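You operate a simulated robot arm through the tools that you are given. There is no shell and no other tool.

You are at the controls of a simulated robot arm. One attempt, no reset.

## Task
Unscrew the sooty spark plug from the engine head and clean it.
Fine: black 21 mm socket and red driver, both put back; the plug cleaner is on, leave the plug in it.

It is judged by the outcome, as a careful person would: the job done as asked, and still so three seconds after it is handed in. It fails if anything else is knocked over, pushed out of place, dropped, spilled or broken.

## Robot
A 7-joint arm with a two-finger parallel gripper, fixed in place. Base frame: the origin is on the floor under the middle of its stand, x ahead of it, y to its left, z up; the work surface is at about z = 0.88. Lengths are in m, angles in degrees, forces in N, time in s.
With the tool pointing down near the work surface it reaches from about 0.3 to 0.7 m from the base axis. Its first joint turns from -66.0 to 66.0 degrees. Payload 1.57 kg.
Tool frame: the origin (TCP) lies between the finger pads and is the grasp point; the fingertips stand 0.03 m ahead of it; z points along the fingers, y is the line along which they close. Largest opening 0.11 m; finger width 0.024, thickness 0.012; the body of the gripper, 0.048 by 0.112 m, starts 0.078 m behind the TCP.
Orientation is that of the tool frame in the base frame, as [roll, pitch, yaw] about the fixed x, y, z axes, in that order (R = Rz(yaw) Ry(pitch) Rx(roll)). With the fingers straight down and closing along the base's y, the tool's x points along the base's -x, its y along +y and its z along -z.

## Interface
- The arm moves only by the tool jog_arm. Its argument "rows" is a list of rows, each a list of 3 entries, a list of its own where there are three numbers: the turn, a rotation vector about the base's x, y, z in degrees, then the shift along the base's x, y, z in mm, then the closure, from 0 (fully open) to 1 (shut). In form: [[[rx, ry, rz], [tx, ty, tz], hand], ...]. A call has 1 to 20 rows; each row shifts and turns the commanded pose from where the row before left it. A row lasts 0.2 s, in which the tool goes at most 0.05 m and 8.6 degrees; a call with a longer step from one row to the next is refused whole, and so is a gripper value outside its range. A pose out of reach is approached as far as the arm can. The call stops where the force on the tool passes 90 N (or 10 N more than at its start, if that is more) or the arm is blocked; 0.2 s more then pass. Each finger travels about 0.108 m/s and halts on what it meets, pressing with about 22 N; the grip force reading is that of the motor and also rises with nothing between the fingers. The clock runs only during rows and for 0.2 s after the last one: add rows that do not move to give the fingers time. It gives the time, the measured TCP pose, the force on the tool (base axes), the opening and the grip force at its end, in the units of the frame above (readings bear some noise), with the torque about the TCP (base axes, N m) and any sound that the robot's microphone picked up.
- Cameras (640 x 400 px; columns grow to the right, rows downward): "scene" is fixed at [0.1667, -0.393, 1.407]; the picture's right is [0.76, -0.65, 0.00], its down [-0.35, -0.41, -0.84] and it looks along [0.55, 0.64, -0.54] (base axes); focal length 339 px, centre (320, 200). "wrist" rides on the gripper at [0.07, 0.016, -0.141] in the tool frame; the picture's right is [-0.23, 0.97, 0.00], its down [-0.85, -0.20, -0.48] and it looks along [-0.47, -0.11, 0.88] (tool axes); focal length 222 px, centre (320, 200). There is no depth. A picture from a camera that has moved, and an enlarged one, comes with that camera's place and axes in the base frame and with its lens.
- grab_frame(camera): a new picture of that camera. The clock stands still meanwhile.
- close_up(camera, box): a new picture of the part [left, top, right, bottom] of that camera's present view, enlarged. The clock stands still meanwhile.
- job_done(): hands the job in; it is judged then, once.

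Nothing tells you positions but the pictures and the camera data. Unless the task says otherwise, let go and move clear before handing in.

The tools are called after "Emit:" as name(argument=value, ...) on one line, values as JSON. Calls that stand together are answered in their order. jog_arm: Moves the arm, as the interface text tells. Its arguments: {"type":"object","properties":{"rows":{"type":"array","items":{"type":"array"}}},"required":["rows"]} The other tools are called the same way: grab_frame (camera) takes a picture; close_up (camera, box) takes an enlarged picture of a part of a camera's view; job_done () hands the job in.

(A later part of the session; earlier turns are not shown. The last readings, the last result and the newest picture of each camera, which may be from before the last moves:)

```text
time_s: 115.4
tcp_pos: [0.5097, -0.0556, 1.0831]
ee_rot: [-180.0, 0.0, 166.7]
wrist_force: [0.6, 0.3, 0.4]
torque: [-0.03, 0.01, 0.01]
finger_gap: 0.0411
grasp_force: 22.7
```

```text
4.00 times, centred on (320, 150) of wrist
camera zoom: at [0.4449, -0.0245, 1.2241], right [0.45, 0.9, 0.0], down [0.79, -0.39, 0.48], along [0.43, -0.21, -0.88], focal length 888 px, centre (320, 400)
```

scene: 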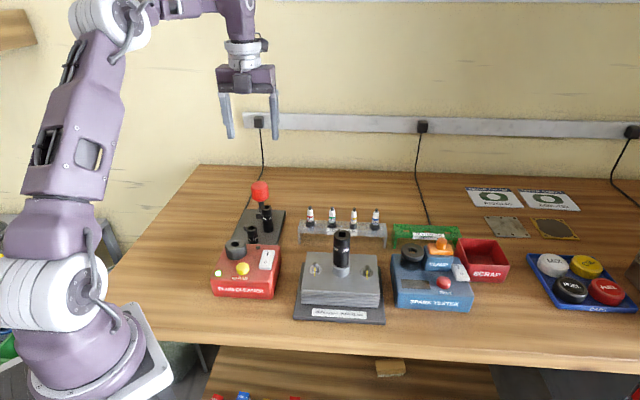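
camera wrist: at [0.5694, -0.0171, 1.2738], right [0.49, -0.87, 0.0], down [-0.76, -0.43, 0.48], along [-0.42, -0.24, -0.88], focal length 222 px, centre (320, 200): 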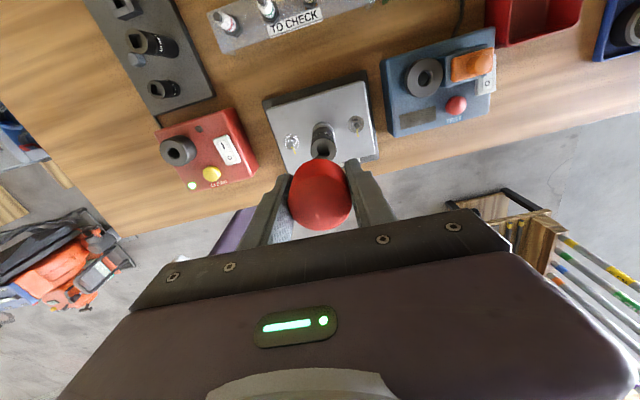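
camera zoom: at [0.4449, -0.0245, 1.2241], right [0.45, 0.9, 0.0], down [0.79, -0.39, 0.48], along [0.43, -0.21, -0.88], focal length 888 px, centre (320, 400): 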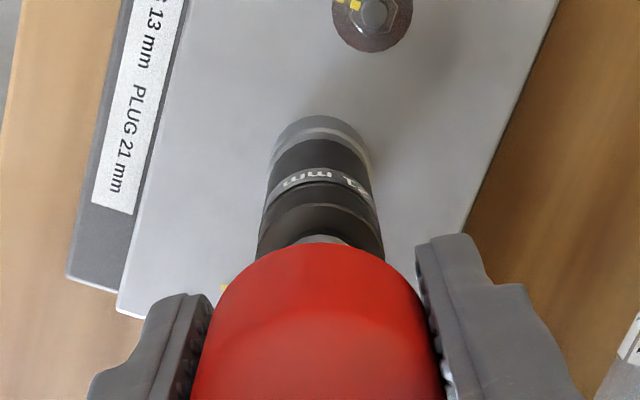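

The socket and plug keep rotating and rising. I'll continue toward the end of this stroke.

Emit:
jog_arm(rows=[[[0, 0, 0], [-0.5, -0.5, -1], 1], [[0, 0, 7], [0, 0, 0.1], 1], [[0, 0, 7], [0, 0, 0.1], 1], [[0, 0, 7], [0, 0, 0.1], 1], [[0, 0, 7], [0, 0, 0.1], 1], [[0, 0, 7], [0, 0, 0.1], 1], [[0, 0, 0], [0, 0, 0], 1]])

Emit:
close_up(camera="scene", box=[332, 250, 352, 275])

Emit:
jog_arm(rows=[[[0, 0, 7], [0, 0, 0.15], 1], [[0, 0, 7], [0, 0, 0.15], 1], [[0, 0, 7], [0, 0, 0.15], 1], [[0, 0, 7], [0, 0, 0.15], 1], [[0, 0, 7], [0, 0, 0.15], 1], [[0, 0, 0], [0, 0, 0], 1]])

Emit:
close_up(camera="scene", box=[332, 250, 352, 275])

```text
time_s: 117.0
tcp_pos: [0.5076, -0.0569, 1.0816]
ee_rot: [180.0, 0.0, -158.3]
wrist_force: [1.3, 0.5, 4.2]
torque: [0.04, -0.02, -0.01]
finger_gap: 0.0409
grasp_force: 21.9
```

```text
16.00 times, centred on (342, 262) of scene
camera zoom: at [0.1666, -0.393, 1.407], right [0.76, -0.65, 0.0], down [-0.35, -0.41, -0.84], along [0.55, 0.64, -0.54], focal length 5424 px, centre (-32, -800)
```

zoom: 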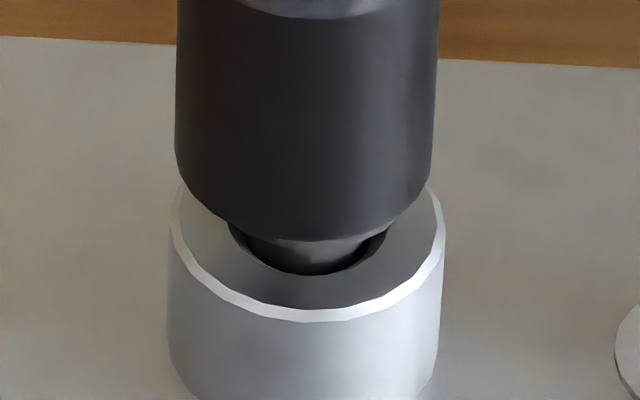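

```text
time_s: 118.4
tcp_pos: [0.5086, -0.0568, 1.0835]
ee_rot: [179.9, 0.0, -123.4]
wrist_force: [-0.5, -0.5, -1.1]
torque: [0.01, 0.03, -0.02]
finger_gap: 0.0412
grasp_force: 22.5
```

```text
16.00 times, centred on (342, 262) of scene
camera zoom: at [0.1667, -0.393, 1.407], right [0.76, -0.65, 0.0], down [-0.35, -0.41, -0.84], along [0.55, 0.64, -0.54], focal length 5424 px, centre (-32, -800)
```

zoom: 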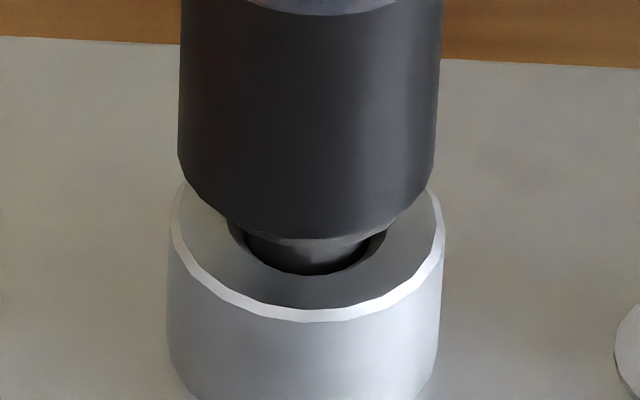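

The rise has stopped, so the plug appears to be free of its thread. I'll lift the driver slowly out of the socket and watch what comes along.

Emit:
jog_arm(rows=[[[0, 0, 0], [0, 0, 3], 1], [[0, 0, 0], [0, 0, 4], 1], [[0, 0, 0], [0, 0, 4], 1], [[0, 0, 0], [0, 0, 5], 1], [[0, 0, 0], [0, 0, 0], 1]])

Emit:
close_up(camera="scene", box=[325, 195, 361, 285])

```text
time_s: 119.6
tcp_pos: [0.5087, -0.054, 1.0997]
ee_rot: [-179.9, 0.1, -123.5]
wrist_force: [0.5, -0.1, -1.2]
torque: [0.0, 0.0, -0.03]
finger_gap: 0.0412
grasp_force: 21.4
```

```text
4.44 times, centred on (343, 240) of scene
camera zoom: at [0.1667, -0.393, 1.407], right [0.76, -0.65, 0.0], down [-0.35, -0.41, -0.84], along [0.55, 0.64, -0.54], focal length 1507 px, centre (218, 22)
```

zoom: 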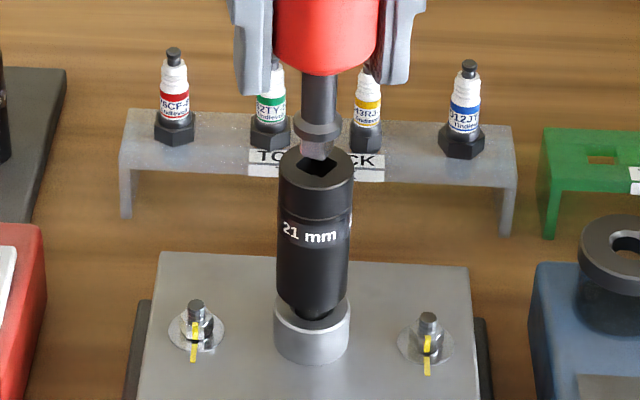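

The driver came out and the socket stayed. Now I'll return the driver to its holder; after the re-grip its square is offset ~34.5° from the gripper, so I need a yaw of about -100° there.

Emit:
jog_arm(rows=[[[0, 0, 0], [0, 0, 20], 1], [[0, 0, 0], [0, 0, 20], 1], [[0, 0, 7.8], [0.9, 29.7, 0], 1], [[0, 0, 7.8], [0.9, 29.7, 0], 1], [[0, 0, 7.7], [0.9, 29.7, 0], 1], [[0, 0, 0], [0.9, 29.7, 0], 1], [[0, 0, 0], [0.9, 29.7, 0], 1], [[0, 0, 0], [0.9, 29.7, 0], 1], [[0, 0, 0], [0.9, 29.7, 0], 1], [[0, 0, 0], [0.9, 29.7, 0], 1], [[0, 0, 0], [0.9, 29.7, 0], 1], [[0, 0, 0], [0.9, 29.3, 0], 1], [[0, 0, 0], [0, 0, 0], 1], [[0, 0, 0], [0, 0, -20], 1], [[0, 0, 0], [0, 0, -20], 1], [[0, 0, 0], [0, 0, 0], 1], [[0, 0, 0], [0, 0, 0], 1]])

Emit:
close_up(camera="scene", box=[235, 140, 285, 225])

Emit:
grab_frame(camera="wrist")

Emit:
close_up(camera="scene", box=[320, 210, 366, 285])

```text
time_s: 123.2
tcp_pos: [0.5177, 0.2399, 1.0957]
ee_rot: [180.0, 0.0, -100.0]
wrist_force: [1.1, 0.0, -1.8]
torque: [-0.01, 0.0, 0.02]
finger_gap: 0.0412
grasp_force: 21.8
```

```text
4.71 times, centred on (260, 182) of scene
camera zoom: at [0.1667, -0.393, 1.407], right [0.76, -0.65, 0.0], down [-0.35, -0.41, -0.84], along [0.55, 0.64, -0.54], focal length 1595 px, centre (602, 282)
```

zoom: 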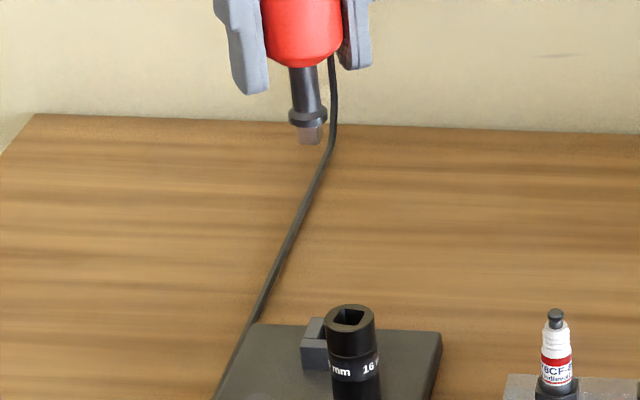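

```text
taken
camera wrist: at [0.4896, 0.1738, 1.2377], right [-0.92, 0.39, 0.0], down [0.35, 0.81, 0.48], along [0.19, 0.44, -0.88], focal length 222 px, centre (320, 200)
```

wrist: 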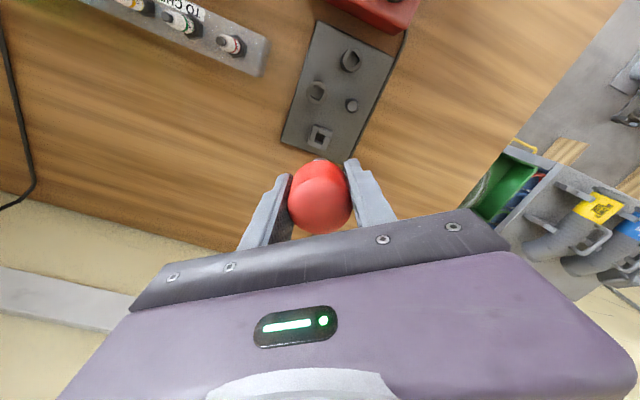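

```text
5.33 times, centred on (343, 248) of scene
camera zoom: at [0.1667, -0.393, 1.407], right [0.76, -0.65, 0.0], down [-0.35, -0.41, -0.84], along [0.55, 0.64, -0.54], focal length 1808 px, centre (197, -53)
```

zoom: 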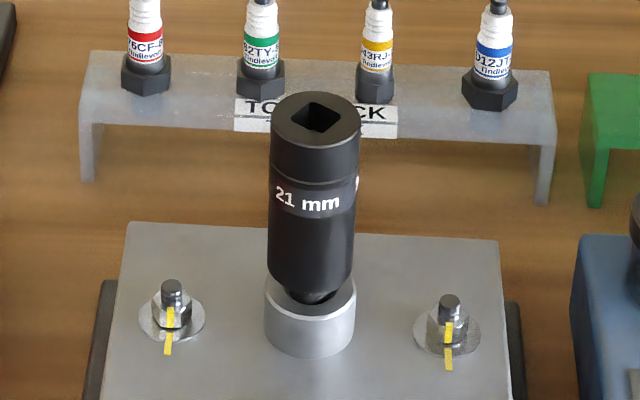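

Emit:
close_up(camera="scene", box=[251, 156, 271, 176])

Emit:
close_up(camera="wrist", box=[280, 105, 360, 175])

```text
16.00 times, centred on (261, 166) of scene
camera zoom: at [0.1667, -0.393, 1.407], right [0.76, -0.65, 0.0], down [-0.35, -0.41, -0.84], along [0.55, 0.64, -0.54], focal length 5424 px, centre (1264, 744)
```

zoom: 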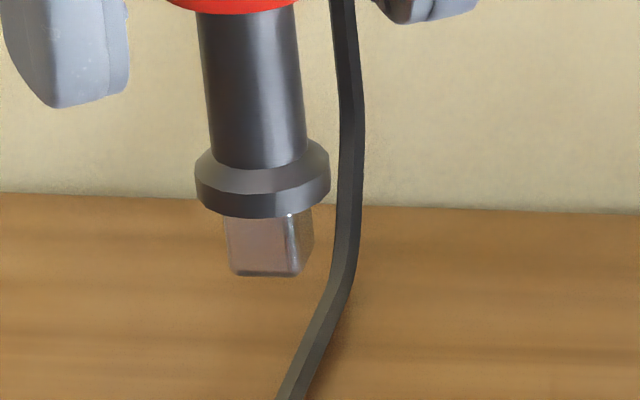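

```text
5.71 times, centred on (320, 140) of wrist
camera zoom: at [0.4896, 0.1738, 1.2377], right [-0.92, 0.39, 0.0], down [0.35, 0.81, 0.48], along [0.19, 0.44, -0.88], focal length 1269 px, centre (320, 543)
```

zoom: 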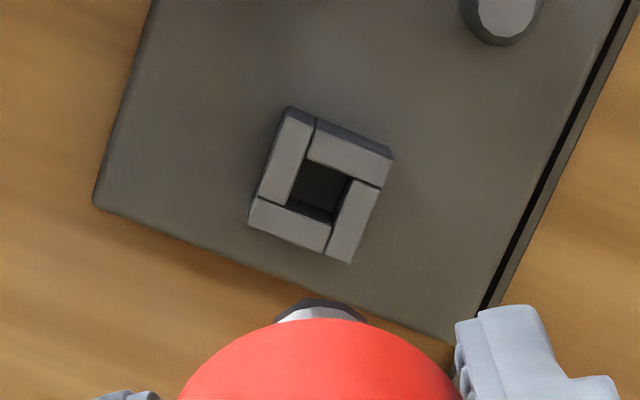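

The tip's square matches the holder orientation. I'll shift (+1.2, +3.2) mm and descend to just above the holder.

Emit:
jog_arm(rows=[[[0, 0, 0], [1.2, 3.2, -25], 1], [[0, 0, 0], [0, 0, -30], 1], [[0, 0, 0], [0, 0, -30], 1], [[0, 0, 0], [0, 0, -18], 1], [[0, 0, 0], [0, 0, 0], 1], [[0, 0, 0], [0, 0, 0], 1]])

Emit:
close_up(camera="wrist", box=[280, 120, 360, 200])

Emit:
close_up(camera="scene", box=[250, 185, 276, 220])

```text
time_s: 124.6
tcp_pos: [0.519, 0.2456, 0.9938]
ee_rot: [180.0, 0.1, -100.1]
wrist_force: [-0.4, -0.1, -1.5]
torque: [-0.01, 0.03, 0.01]
finger_gap: 0.0412
grasp_force: 22.1
```

```text
5.00 times, centred on (320, 160) of wrist
camera zoom: at [0.4903, 0.1797, 1.1346], right [-0.92, 0.39, 0.0], down [0.35, 0.81, 0.48], along [0.19, 0.44, -0.88], focal length 1111 px, centre (320, 400)
```

zoom: 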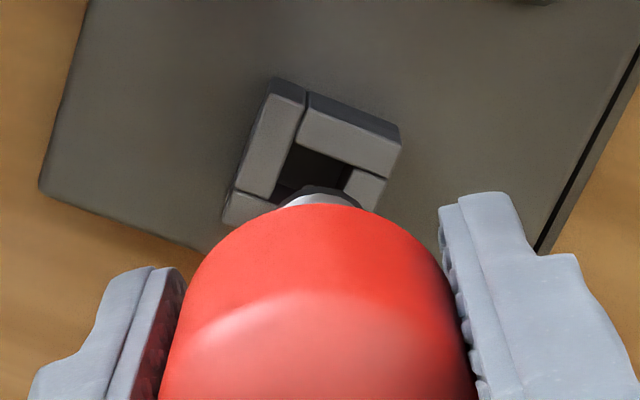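

```text
11.43 times, centred on (263, 202) of scene
camera zoom: at [0.1667, -0.393, 1.407], right [0.76, -0.65, 0.0], down [-0.35, -0.41, -0.84], along [0.55, 0.64, -0.54], focal length 3874 px, centre (971, 171)
```

zoom: 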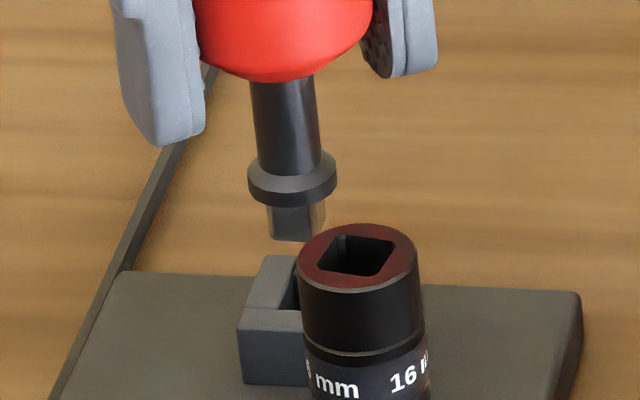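

I need to move about (-0.4, -2.9) mm; I'll correct and re-check just above the hole.

Emit:
jog_arm(rows=[[[0, 0, 0], [-0.4, -2.9, -5], 1], [[0, 0, 0], [0, 0, -5], 1], [[0, 0, 0], [0, 0, 0], 1], [[0, 0, 0], [0, 0, 0], 1]])

Emit:
close_up(camera="wrist", box=[280, 120, 360, 200])

Emit:
close_up(camera="scene", box=[252, 190, 274, 215])

```text
time_s: 125.6
tcp_pos: [0.5182, 0.2404, 0.9851]
ee_rot: [-180.0, 0.0, -100.0]
wrist_force: [1.2, -0.3, -2.7]
torque: [0.04, 0.02, 0.01]
finger_gap: 0.0409
grasp_force: 22.6
```

```text
5.00 times, centred on (320, 160) of wrist
camera zoom: at [0.4901, 0.1755, 1.1263], right [-0.92, 0.39, 0.0], down [0.35, 0.81, 0.48], along [0.19, 0.44, -0.88], focal length 1111 px, centre (320, 400)
```

zoom: 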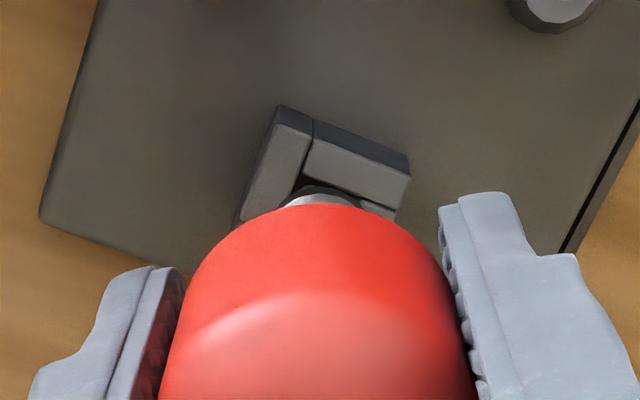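

```text
16.00 times, centred on (263, 202) of scene
camera zoom: at [0.1667, -0.393, 1.407], right [0.76, -0.65, 0.0], down [-0.35, -0.41, -0.84], along [0.55, 0.64, -0.54], focal length 5424 px, centre (1232, 160)
```

zoom: 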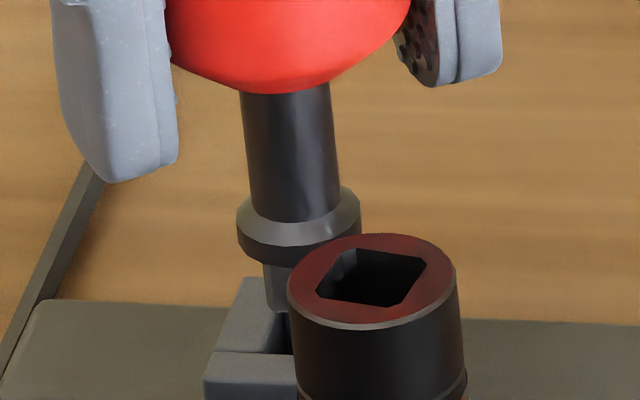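

The wrist view indicates about +1.4 mm along y is needed; I'll apply it and lower slightly.

Emit:
jog_arm(rows=[[[0, 0, 0], [0.3, 1.3, -3], 1], [[0, 0, 0], [0, 0, -3], 1], [[0, 0, 0], [0, 0, 0], 1], [[0, 0, 0], [0, 0, 0], 1]])

Emit:
close_up(camera="wrist", box=[280, 120, 360, 200])

Emit:
close_up(camera="scene", box=[252, 190, 274, 215])

```text
time_s: 126.6
tcp_pos: [0.5177, 0.2423, 0.9793]
ee_rot: [180.0, 0.0, -100.1]
wrist_force: [0.8, 1.3, -0.8]
torque: [-0.01, 0.0, -0.02]
finger_gap: 0.041
grasp_force: 22.3
```

```text
5.00 times, centred on (320, 160) of wrist
camera zoom: at [0.4896, 0.1767, 1.1207], right [-0.92, 0.39, 0.0], down [0.35, 0.81, 0.48], along [0.19, 0.44, -0.88], focal length 1111 px, centre (320, 400)
```

zoom: 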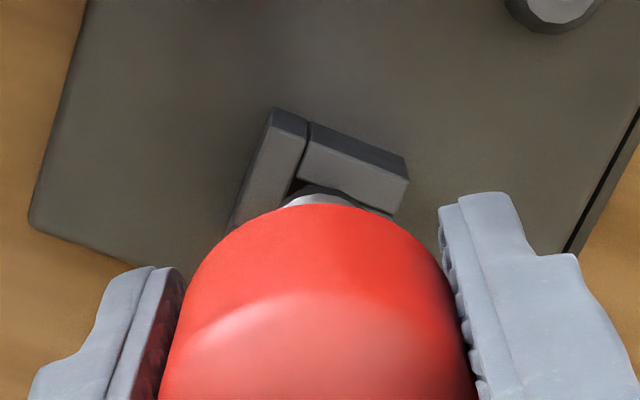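

```text
16.00 times, centred on (263, 202) of scene
camera zoom: at [0.1667, -0.393, 1.407], right [0.76, -0.65, 0.0], down [-0.35, -0.41, -0.84], along [0.55, 0.64, -0.54], focal length 5424 px, centre (1232, 160)
```

zoom: 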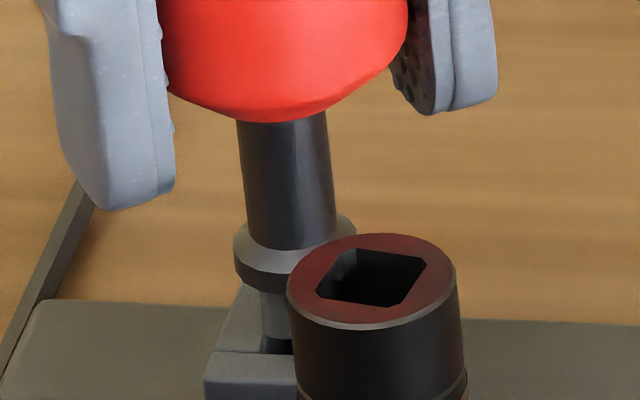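

Very close now; a final nudge of (+0.7, +0.2) mm and I'll lower into the holder.

Emit:
jog_arm(rows=[[[0, 0, 0], [0.7, 0.2, -1.5], 1], [[0, 0, 0], [0, 0, -1.5], 1], [[0, 0, 0], [0, 0, 0], 1]])

Emit:
close_up(camera="wrist", box=[280, 120, 360, 200])

Emit:
close_up(camera="scene", box=[252, 190, 274, 215])

```text
time_s: 127.4
tcp_pos: [0.5186, 0.2414, 0.9766]
ee_rot: [179.9, 0.1, -100.2]
wrist_force: [-0.3, 0.2, -2.0]
torque: [0.01, 0.02, 0.01]
finger_gap: 0.0408
grasp_force: 22.1
```

```text
5.00 times, centred on (320, 160) of wrist
camera zoom: at [0.4902, 0.1763, 1.1178], right [-0.92, 0.39, 0.0], down [0.35, 0.81, 0.48], along [0.19, 0.44, -0.88], focal length 1111 px, centre (320, 400)
```

zoom: 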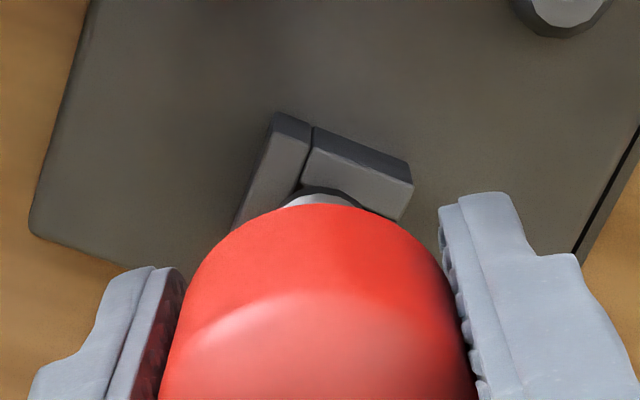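

```text
16.00 times, centred on (263, 202) of scene
camera zoom: at [0.1667, -0.393, 1.407], right [0.76, -0.65, 0.0], down [-0.35, -0.41, -0.84], along [0.55, 0.64, -0.54], focal length 5424 px, centre (1232, 160)
```

zoom: 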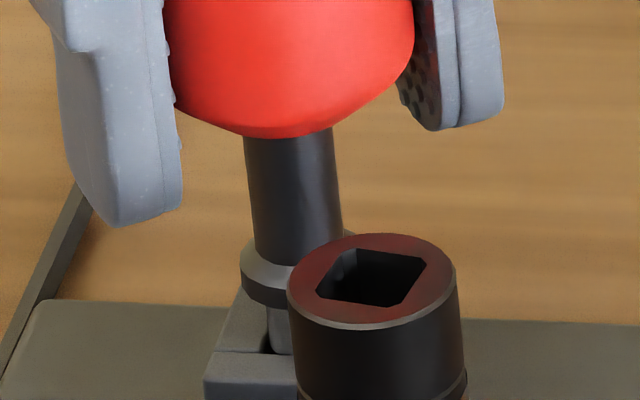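

Emit:
jog_arm(rows=[[[0, 0, 0], [0.1, 0.9, -1], 1], [[0, 0, 0], [0, 0, -1], 1], [[0, 0, 0], [0, 0, 0], 1]])

Emit:
close_up(camera="wrist", box=[280, 120, 360, 200])

Emit:
close_up(camera="scene", box=[252, 190, 274, 215])

```text
time_s: 128.2
tcp_pos: [0.518, 0.2438, 0.9743]
ee_rot: [180.0, 0.0, -100.1]
wrist_force: [-0.5, 0.7, -1.4]
torque: [-0.04, -0.01, 0.0]
finger_gap: 0.0408
grasp_force: 21.4
```

```text
5.00 times, centred on (320, 160) of wrist
camera zoom: at [0.4905, 0.1773, 1.1158], right [-0.92, 0.39, 0.0], down [0.35, 0.81, 0.48], along [0.19, 0.44, -0.88], focal length 1111 px, centre (320, 400)
```

zoom: 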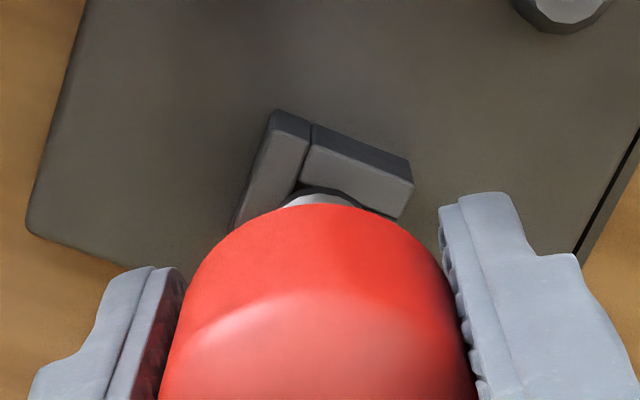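

```text
16.00 times, centred on (263, 202) of scene
camera zoom: at [0.1667, -0.393, 1.407], right [0.76, -0.65, 0.0], down [-0.35, -0.41, -0.84], along [0.55, 0.64, -0.54], focal length 5424 px, centre (1232, 160)
```

zoom: 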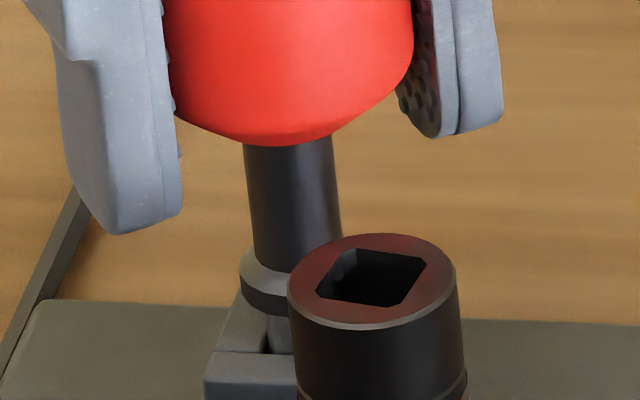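

Emit:
jog_arm(rows=[[[0, 0, 0], [-0.3, 0.1, -1.5], 1], [[0, 0, 0], [0, 0, -1.5], 1], [[0, 0, 0], [0, 0, 0], 1]])

Emit:
close_up(camera="wrist", box=[280, 120, 360, 200])

Emit:
close_up(camera="scene", box=[252, 190, 274, 215])

```text
time_s: 129.0
tcp_pos: [0.5182, 0.2431, 0.9716]
ee_rot: [-180.0, 0.0, -100.1]
wrist_force: [-0.5, 0.0, -0.9]
torque: [0.02, -0.04, 0.04]
finger_gap: 0.041
grasp_force: 22.0
```

```text
5.00 times, centred on (320, 160) of wrist
camera zoom: at [0.4904, 0.1776, 1.1132], right [-0.92, 0.39, 0.0], down [0.35, 0.81, 0.48], along [0.19, 0.44, -0.88], focal length 1111 px, centre (320, 400)
```

zoom: 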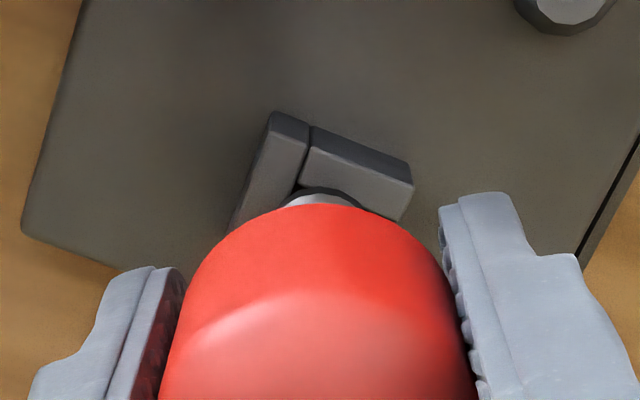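

```text
16.00 times, centred on (263, 202) of scene
camera zoom: at [0.1667, -0.393, 1.407], right [0.76, -0.65, 0.0], down [-0.35, -0.41, -0.84], along [0.55, 0.64, -0.54], focal length 5424 px, centre (1232, 160)
```

zoom: 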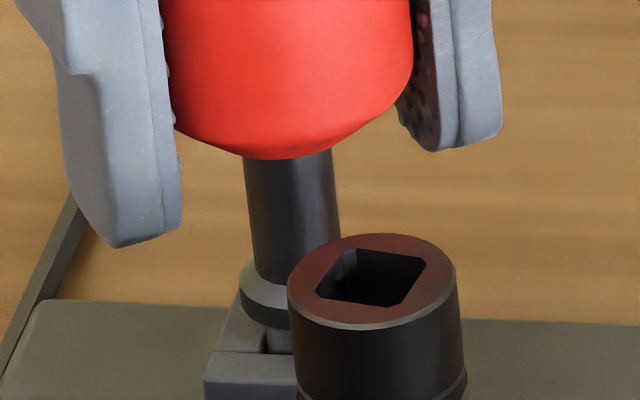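

Emit:
jog_arm(rows=[[[0, 0, 0], [0, 0, -1.5], 1], [[0, 0, 0], [0, 0, -1.5], 1], [[0, 0, 0], [0, 0, 0], 1]])

Emit:
close_up(camera="scene", box=[252, 190, 274, 215])

```text
time_s: 129.8
tcp_pos: [0.5187, 0.243, 0.9665]
ee_rot: [-180.0, 0.0, -100.2]
wrist_force: [-0.6, -0.3, -2.2]
torque: [0.01, 0.03, 0.03]
finger_gap: 0.0408
grasp_force: 22.2
```

```text
16.00 times, centred on (263, 202) of scene
camera zoom: at [0.1667, -0.393, 1.407], right [0.76, -0.65, 0.0], down [-0.35, -0.41, -0.84], along [0.55, 0.64, -0.54], focal length 5424 px, centre (1232, 160)
```

zoom: 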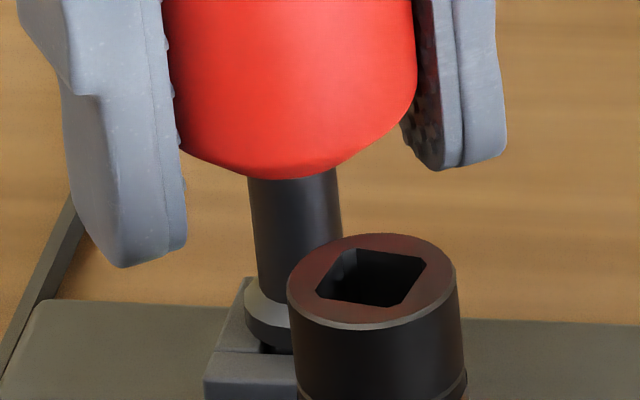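

Sliding in. A couple more millimetres to seat.

Emit:
jog_arm(rows=[[[0, 0, 0], [-0.2, 0, -1], 1], [[0, 0, 0], [0, 0, -1], 1], [[0, 0, 0], [0, 0, 0], 1]])

Emit:
close_up(camera="scene", box=[252, 190, 274, 215])

```text
time_s: 130.6
tcp_pos: [0.5188, 0.2429, 0.9666]
ee_rot: [-180.0, 0.1, -100.1]
wrist_force: [5.7, 2.3, 2.2]
torque: [0.11, -0.31, -0.01]
finger_gap: 0.0411
grasp_force: 21.8
```

```text
16.00 times, centred on (263, 202) of scene
camera zoom: at [0.1668, -0.3929, 1.407], right [0.76, -0.65, 0.0], down [-0.35, -0.41, -0.84], along [0.55, 0.64, -0.55], focal length 5424 px, centre (1232, 160)
```

zoom: 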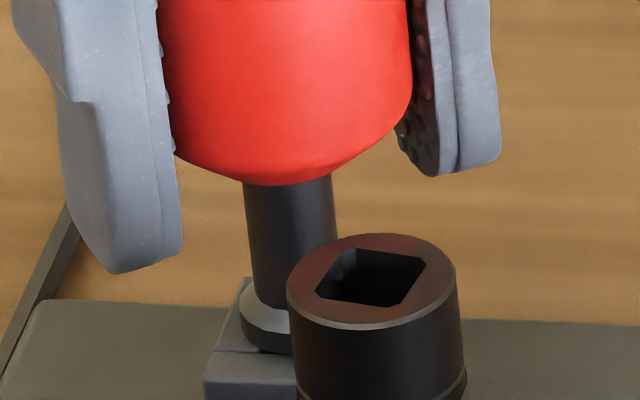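

Emit:
jog_arm(rows=[[[0, 0, 0], [0.5, 0.3, -0.7], 1], [[0, 0, 0], [0, 0, -0.5], 1], [[0, 0, 0], [0, 0, 0], 1]])

Emit:
close_up(camera="scene", box=[252, 190, 274, 215])

```text
time_s: 131.4
tcp_pos: [0.519, 0.2436, 0.9651]
ee_rot: [-179.9, 0.1, -100.2]
wrist_force: [4.0, 9.4, 1.3]
torque: [0.45, -0.25, -0.02]
finger_gap: 0.0411
grasp_force: 22.2
```

```text
16.00 times, centred on (263, 202) of scene
camera zoom: at [0.1668, -0.3928, 1.4071], right [0.76, -0.65, 0.0], down [-0.35, -0.41, -0.84], along [0.55, 0.64, -0.55], focal length 5424 px, centre (1232, 160)
```

zoom: 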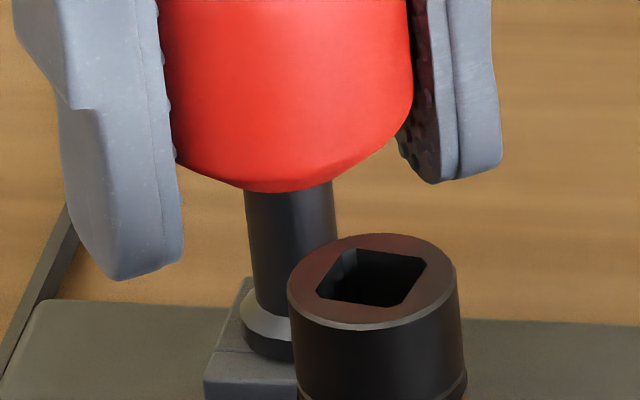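

Seated. I'll release and lift away.

Emit:
jog_arm(rows=[[[0, 0, 0], [0.3, 0.6, 0], 1], [[0, 0, 0], [0, 0, 0], 0.6], [[0, 0, 0], [0, 0, 0], 0.4], [[0, 0, 0], [0, 0, 0], 0.35], [[0, 0, 0], [0, 0, 15], 0.35], [[0, 0, 0], [0, 0, 30], 0.35], [[0, 0, 0], [0, 0, 40], 0.35], [[0, 0, 0], [0, 0, 40], 0.35], [[0, 0, 0], [0, 0, 40], 0.35], [[0, 0, 0], [0, 0, 0], 0.35]])

Emit:
close_up(camera="scene", box=[225, 150, 295, 255])

Emit:
close_up(camera="scene", box=[320, 210, 366, 285])

```text
time_s: 133.6
tcp_pos: [0.5178, 0.2462, 1.1318]
ee_rot: [-179.9, 0.0, -100.1]
wrist_force: [-1.1, 0.1, 1.1]
torque: [-0.01, 0.0, -0.04]
finger_gap: 0.0716
grasp_force: 0.0
```

```text
3.81 times, centred on (260, 202) of scene
camera zoom: at [0.1667, -0.393, 1.407], right [0.76, -0.65, 0.0], down [-0.35, -0.41, -0.84], along [0.55, 0.64, -0.54], focal length 1292 px, centre (549, 190)
```

zoom: 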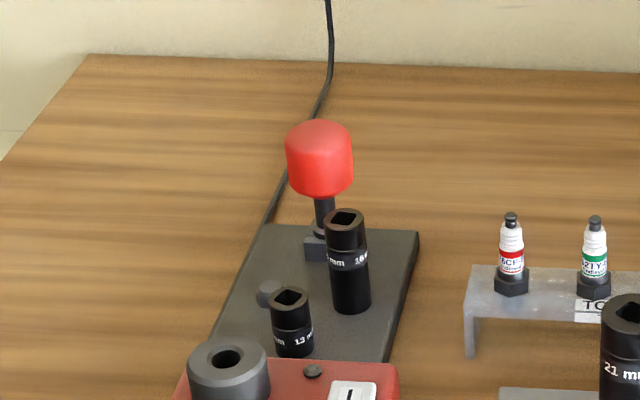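

```text
5.33 times, centred on (343, 248) of scene
camera zoom: at [0.1667, -0.393, 1.407], right [0.76, -0.65, 0.0], down [-0.35, -0.41, -0.84], along [0.55, 0.64, -0.54], focal length 1808 px, centre (197, -53)
```

zoom: 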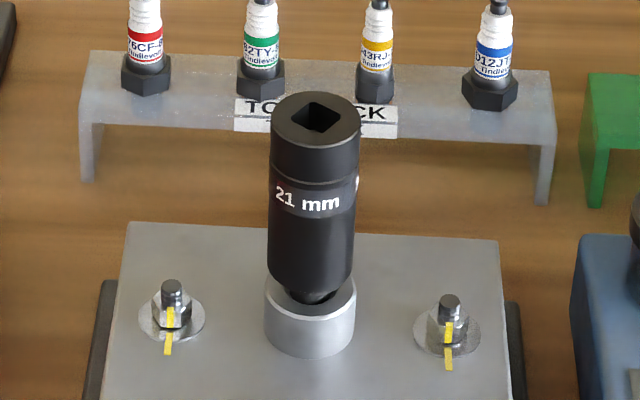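

The driver is back in its holder. Next I'll go and take the socket off the plug, arriving with the yaw used for its stand slot (-170°).

Emit:
jog_arm(rows=[[[0, 0, -7], [-0.9, -30.2, 0], 0.45], [[0, 0, -7], [-0.9, -30.2, 0], 0.55], [[0, 0, -7], [-0.9, -30.2, 0], 0.55], [[0, 0, -7], [-0.9, -30.2, 0], 0.55], [[0, 0, -7], [-0.9, -30.2, 0], 0.55], [[0, 0, -7], [-0.9, -30.2, 0], 0.55], [[0, 0, -7], [-0.9, -30.2, 0], 0.55], [[0, 0, -7], [-0.9, -30.2, 0], 0.55], [[0, 0, -7], [-0.9, -30.2, 0], 0.55], [[0, 0, -7], [-0.9, -30.2, 0], 0.55], [[0, 0, 0], [0, 0, 0], 0.55], [[0, 0, 0], [0, 0, 0], 0.55]])

Emit:
close_up(camera="wrist", box=[260, 100, 380, 220])

Emit:
close_up(camera="scene", box=[310, 150, 376, 285])

```text
time_s: 136.2
tcp_pos: [0.5096, -0.0571, 1.1294]
ee_rot: [-180.0, 0.0, -170.2]
wrist_force: [0.2, 0.2, 0.0]
torque: [0.0, 0.02, 0.0]
finger_gap: 0.0495
grasp_force: 0.0
```

```text
3.33 times, centred on (320, 160) of wrist
camera zoom: at [0.4385, -0.0524, 1.2716], right [0.06, 1.0, 0.0], down [0.88, -0.05, 0.48], along [0.48, -0.03, -0.88], focal length 740 px, centre (320, 333)
```

zoom: 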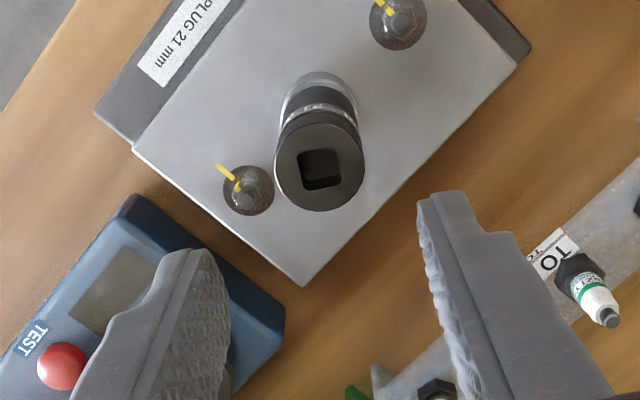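

```text
2.96 times, centred on (343, 218) of scene
camera zoom: at [0.1667, -0.393, 1.407], right [0.76, -0.65, 0.0], down [-0.35, -0.41, -0.84], along [0.55, 0.64, -0.54], focal length 1004 px, centre (252, 148)
```

zoom: 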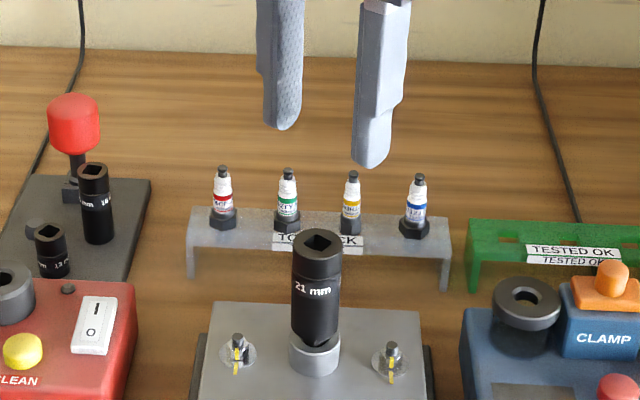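

Aligned over the socket. I'll descend around its top and grip.

Emit:
jog_arm(rows=[[[0, 0, 0], [0, 0, -30], 0.55], [[0, 0, 0], [0, 0, -30], 0.55], [[0, 0, 0], [0, 0, -18], 0.55], [[0, 0, 0], [0, 0, 0], 0.55], [[0, 0, 0], [0, 0, 0], 0.55]])

Emit:
close_up(camera="wrist", box=[270, 120, 370, 230])

Emit:
close_up(camera="scene", box=[320, 200, 366, 285])

```text
time_s: 137.4
tcp_pos: [0.5104, -0.0553, 1.0519]
ee_rot: [180.0, 0.0, -170.2]
wrist_force: [0.5, -0.6, -0.2]
torque: [-0.04, -0.01, -0.03]
finger_gap: 0.0492
grasp_force: 0.1
```

```text
3.64 times, centred on (320, 175) of wrist
camera zoom: at [0.4392, -0.0512, 1.1943], right [0.06, 1.0, 0.0], down [0.88, -0.05, 0.48], along [0.48, -0.03, -0.88], focal length 808 px, centre (320, 291)
```

zoom: 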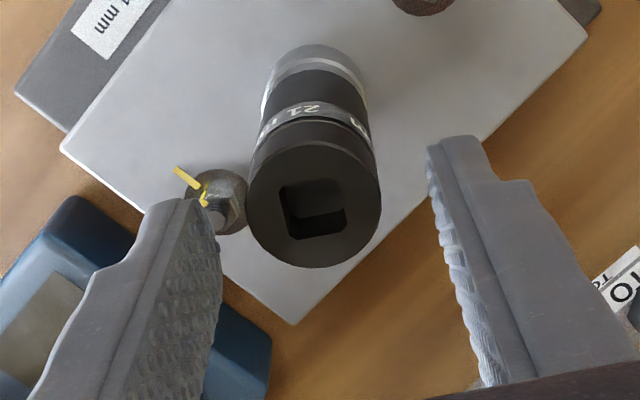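

```text
4.71 times, centred on (343, 242) of scene
camera zoom: at [0.1667, -0.393, 1.407], right [0.76, -0.65, 0.0], down [-0.35, -0.41, -0.84], along [0.55, 0.64, -0.54], focal length 1595 px, centre (212, 0)
```

zoom: 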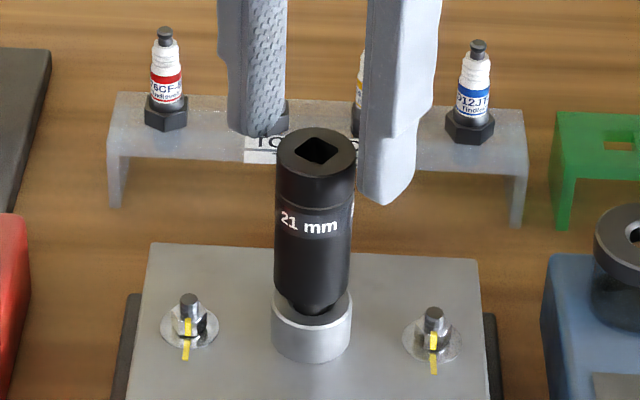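

Emit:
jog_arm(rows=[[[0, 0, 0], [-1.3, -1.2, -8], 0.55], [[0, 0, 0], [0, 0, -12], 0.55], [[0, 0, 0], [0, 0, 0], 0.55], [[0, 0, 0], [0, 0, 0], 0.55]])

Emit:
close_up(camera="wrist", box=[270, 120, 370, 230])

Emit:
close_up(camera="scene", box=[320, 200, 366, 285])

```text
time_s: 138.4
tcp_pos: [0.5105, -0.0565, 1.0314]
ee_rot: [180.0, 0.0, -170.1]
wrist_force: [-0.6, 0.4, 0.3]
torque: [-0.01, 0.01, -0.01]
finger_gap: 0.0494
grasp_force: 0.0
```

```text
3.64 times, centred on (320, 175) of wrist
camera zoom: at [0.439, -0.0531, 1.1735], right [0.06, 1.0, 0.0], down [0.88, -0.05, 0.48], along [0.48, -0.03, -0.88], focal length 808 px, centre (320, 291)
```

zoom: 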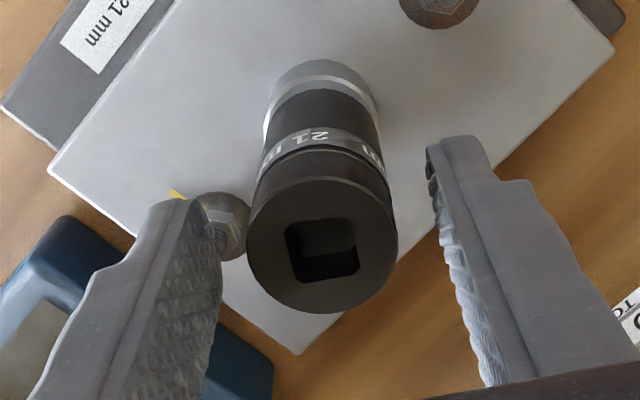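

```text
4.71 times, centred on (343, 242) of scene
camera zoom: at [0.1667, -0.393, 1.407], right [0.76, -0.65, 0.0], down [-0.35, -0.41, -0.84], along [0.55, 0.64, -0.54], focal length 1595 px, centre (212, 0)
```

zoom: 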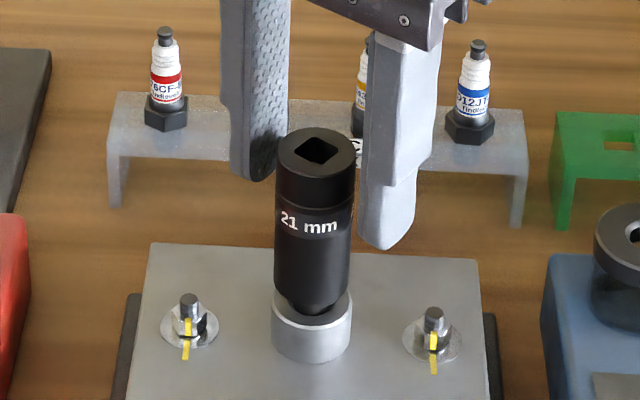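

Emit:
jog_arm(rows=[[[0, 0, 0], [-1.2, 0.3, 0], 0.55], [[0, 0, 0], [0, 0, 0], 0.65], [[0, 0, 0], [0, 0, 0], 0.75], [[0, 0, 0], [0, 0, 0], 1], [[0, 0, 0], [0, 0, 0], 1]])

Emit:
close_up(camera="wrist", box=[270, 120, 370, 230])

```text
time_s: 139.6
tcp_pos: [0.5092, -0.0575, 1.0319]
ee_rot: [-179.9, 0.0, -170.1]
wrist_force: [0.5, 0.0, 1.0]
torque: [0.05, 0.01, -0.01]
finger_gap: 0.03
grasp_force: 22.4
```

```text
3.64 times, centred on (320, 175) of wrist
camera zoom: at [0.4375, -0.0536, 1.1744], right [0.06, 1.0, 0.0], down [0.88, -0.05, 0.48], along [0.48, -0.03, -0.88], focal length 808 px, centre (320, 291)
```

zoom: 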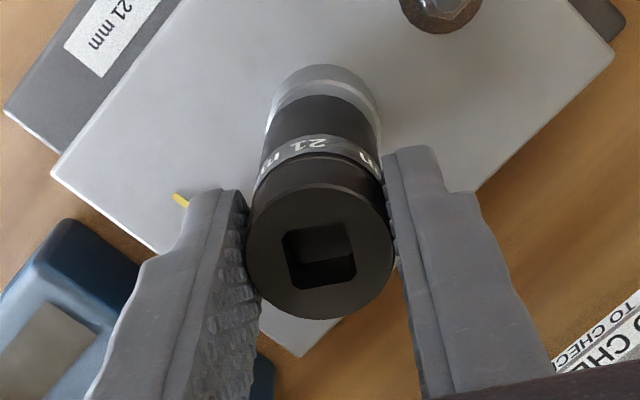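

Gripped. I'll lift slowly and watch whether the plug stays behind.

Emit:
jog_arm(rows=[[[0, 0, 0], [0, 0, 3], 1], [[0, 0, 0], [0, 0, 4], 1], [[0, 0, 0], [0, 0, 6], 1], [[0, 0, 0], [0, 0, 8], 1], [[0, 0, 0], [0, 0, 0], 1]])

Emit:
close_up(camera="scene", box=[320, 215, 366, 285])

```text
time_s: 140.8
tcp_pos: [0.5082, -0.0592, 1.0547]
ee_rot: [180.0, 0.1, -170.1]
wrist_force: [-0.1, 0.7, -1.8]
torque: [-0.03, -0.03, -0.04]
finger_gap: 0.03
grasp_force: 21.7
```

```text
5.71 times, centred on (343, 250) of scene
camera zoom: at [0.1667, -0.393, 1.407], right [0.76, -0.65, 0.0], down [-0.35, -0.41, -0.84], along [0.55, 0.64, -0.54], focal length 1937 px, centre (189, -86)
```

zoom: 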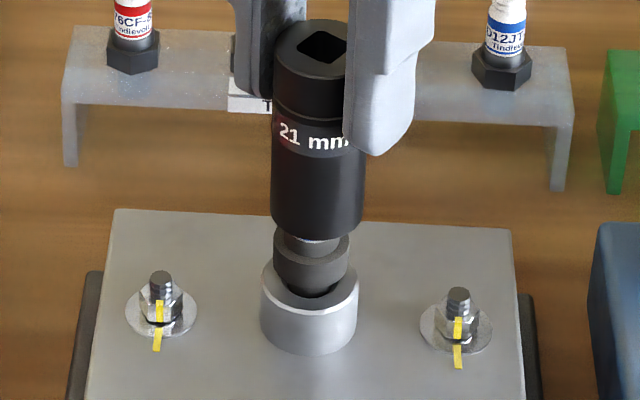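

The plug stays in the head, loose. I'll continue lifting the socket straight up clear of it.

Emit:
jog_arm(rows=[[[0, 0, 0], [0.5, 1.5, 8], 1], [[0, 0, 0], [0, 0, 10], 1], [[0, 0, 0], [0, 0, 12], 1], [[0, 0, 0], [0, 0, 15], 1], [[0, 0, 0], [0, 0, 20], 1], [[0, 0, 0], [0, 0, 15], 1], [[0, 0, 0], [0, 0, 0], 1]])

Emit:
close_up(camera="scene", box=[310, 190, 376, 285])

Emit:
close_up(camera="scene", box=[326, 235, 358, 280])

```text
time_s: 142.4
tcp_pos: [0.5084, -0.0584, 1.1328]
ee_rot: [180.0, 0.0, -170.1]
wrist_force: [-0.1, 1.1, -1.8]
torque: [0.0, -0.01, 0.01]
finger_gap: 0.0303
grasp_force: 21.9
```

```text
4.21 times, centred on (343, 238) of scene
camera zoom: at [0.1667, -0.393, 1.407], right [0.76, -0.65, 0.0], down [-0.35, -0.41, -0.84], along [0.55, 0.64, -0.54], focal length 1427 px, centre (223, 42)
```

zoom: 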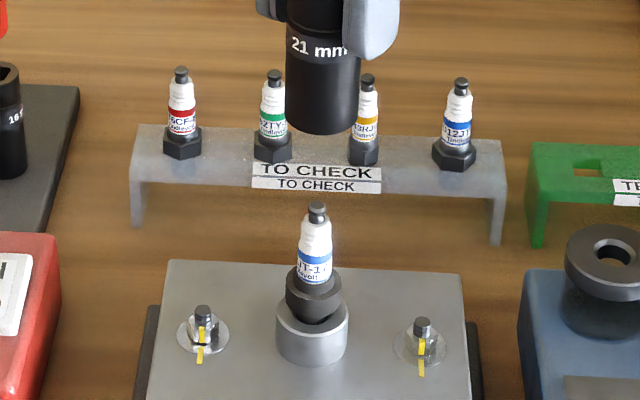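

```text
8.89 times, centred on (342, 258) of scene
camera zoom: at [0.1667, -0.393, 1.407], right [0.76, -0.65, 0.0], down [-0.35, -0.41, -0.84], along [0.55, 0.64, -0.54], focal length 3014 px, centre (124, -311)
```

zoom: 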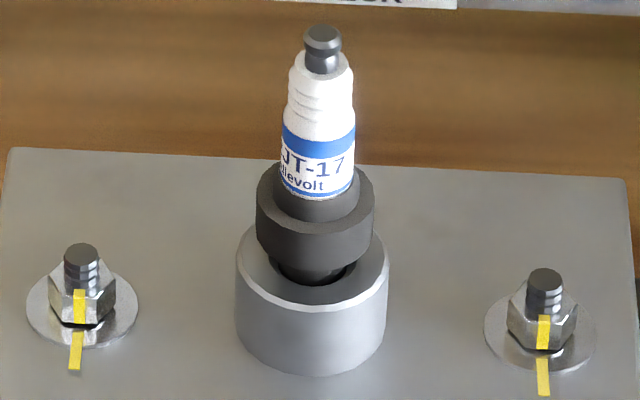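

The plug's label has turned and it sits ~6 mm out of the head. First I'll return the socket to its peg.

Emit:
jog_arm(rows=[[[0, 0, 0], [-4.6, 28, 0], 1], [[0, 0, 0], [-4.6, 28, 0], 1], [[0, 0, 0], [-4.6, 28, 0], 1], [[0, 0, 0], [-4.6, 28, 0], 1], [[0, 0, 0], [-4.6, 28, 0], 1], [[0, 0, 0], [-4.6, 28, 0], 1], [[0, 0, 0], [-4.6, 28, 0], 1], [[0, 0, 0], [-4.6, 28, 0], 1], [[0, 0, 0], [-4.6, 28, 0], 1], [[0, 0, 0], [-4.6, 28.2, 0], 1], [[0, 0, 0], [0, 0, -20], 1], [[0, 0, 0], [0, 0, -20], 1], [[0, 0, 0], [0, 0, 0], 1], [[0, 0, 0], [0, 0, 0], 1]])

Emit:
close_up(camera="wrist", box=[270, 110, 370, 220])

Emit:
close_up(camera="scene", box=[225, 150, 295, 250])

```text
time_s: 145.4
tcp_pos: [0.4625, 0.2231, 1.0936]
ee_rot: [-180.0, 0.0, -170.1]
wrist_force: [-0.5, -0.2, -2.1]
torque: [-0.01, 0.02, 0.04]
finger_gap: 0.0299
grasp_force: 21.8
```

```text
3.64 times, centred on (320, 165) of wrist
camera zoom: at [0.3913, 0.2275, 1.2351], right [0.06, 1.0, 0.0], down [0.88, -0.05, 0.48], along [0.48, -0.03, -0.88], focal length 808 px, centre (320, 327)
```

zoom: 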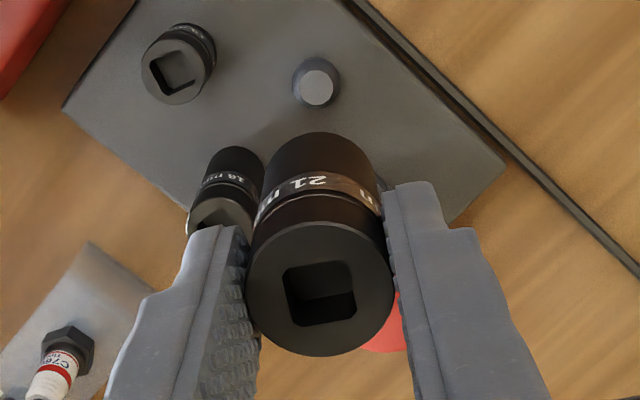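

```text
4.00 times, centred on (260, 200) of scene
camera zoom: at [0.1667, -0.393, 1.407], right [0.76, -0.65, 0.0], down [-0.35, -0.41, -0.84], along [0.55, 0.64, -0.54], focal length 1356 px, centre (560, 200)
```

zoom: 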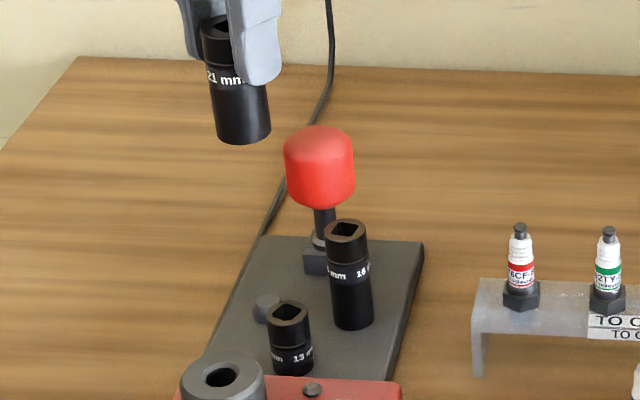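

The peg is just ahead in view; I'll shift (+0.3, -1.2) mm and lower toward it.

Emit:
jog_arm(rows=[[[0, 0, 0], [0.3, -1.2, -25], 1], [[0, 0, 0], [0, 0, -30], 1], [[0, 0, 0], [0, 0, -30], 1], [[0, 0, 0], [0, 0, -15], 1], [[0, 0, 0], [0, 0, 0], 1], [[0, 0, 0], [0, 0, 0], 1]])

Emit:
close_up(camera="wrist", box=[270, 110, 370, 220])

Emit:
close_up(camera="scene", box=[230, 195, 270, 245])

```text
time_s: 146.8
tcp_pos: [0.4616, 0.2214, 0.9949]
ee_rot: [180.0, -0.1, -170.0]
wrist_force: [0.0, 0.1, -2.7]
torque: [-0.01, -0.04, 0.01]
finger_gap: 0.03
grasp_force: 22.2
```

```text
3.64 times, centred on (320, 165) of wrist
camera zoom: at [0.3903, 0.2251, 1.136], right [0.06, 1.0, 0.0], down [0.88, -0.05, 0.48], along [0.48, -0.03, -0.88], focal length 808 px, centre (320, 327)
```

zoom: 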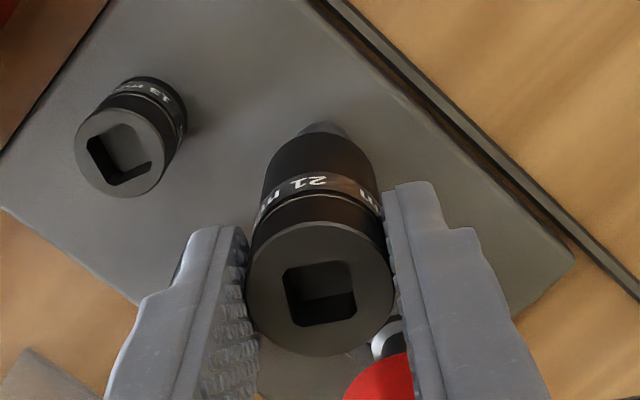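

```text
8.00 times, centred on (250, 220) of scene
camera zoom: at [0.1667, -0.393, 1.407], right [0.76, -0.65, 0.0], down [-0.35, -0.41, -0.84], along [0.55, 0.64, -0.54], focal length 2712 px, centre (880, 40)
```

zoom: 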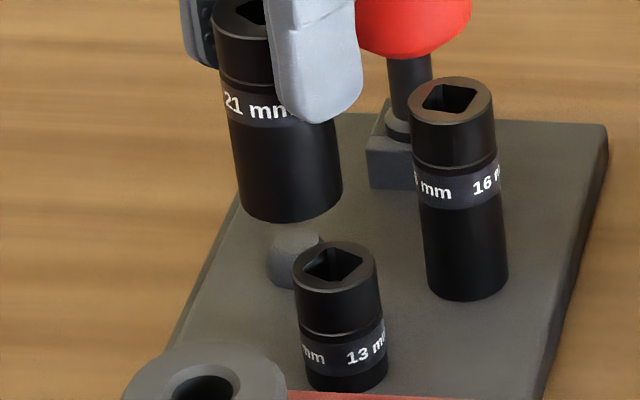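

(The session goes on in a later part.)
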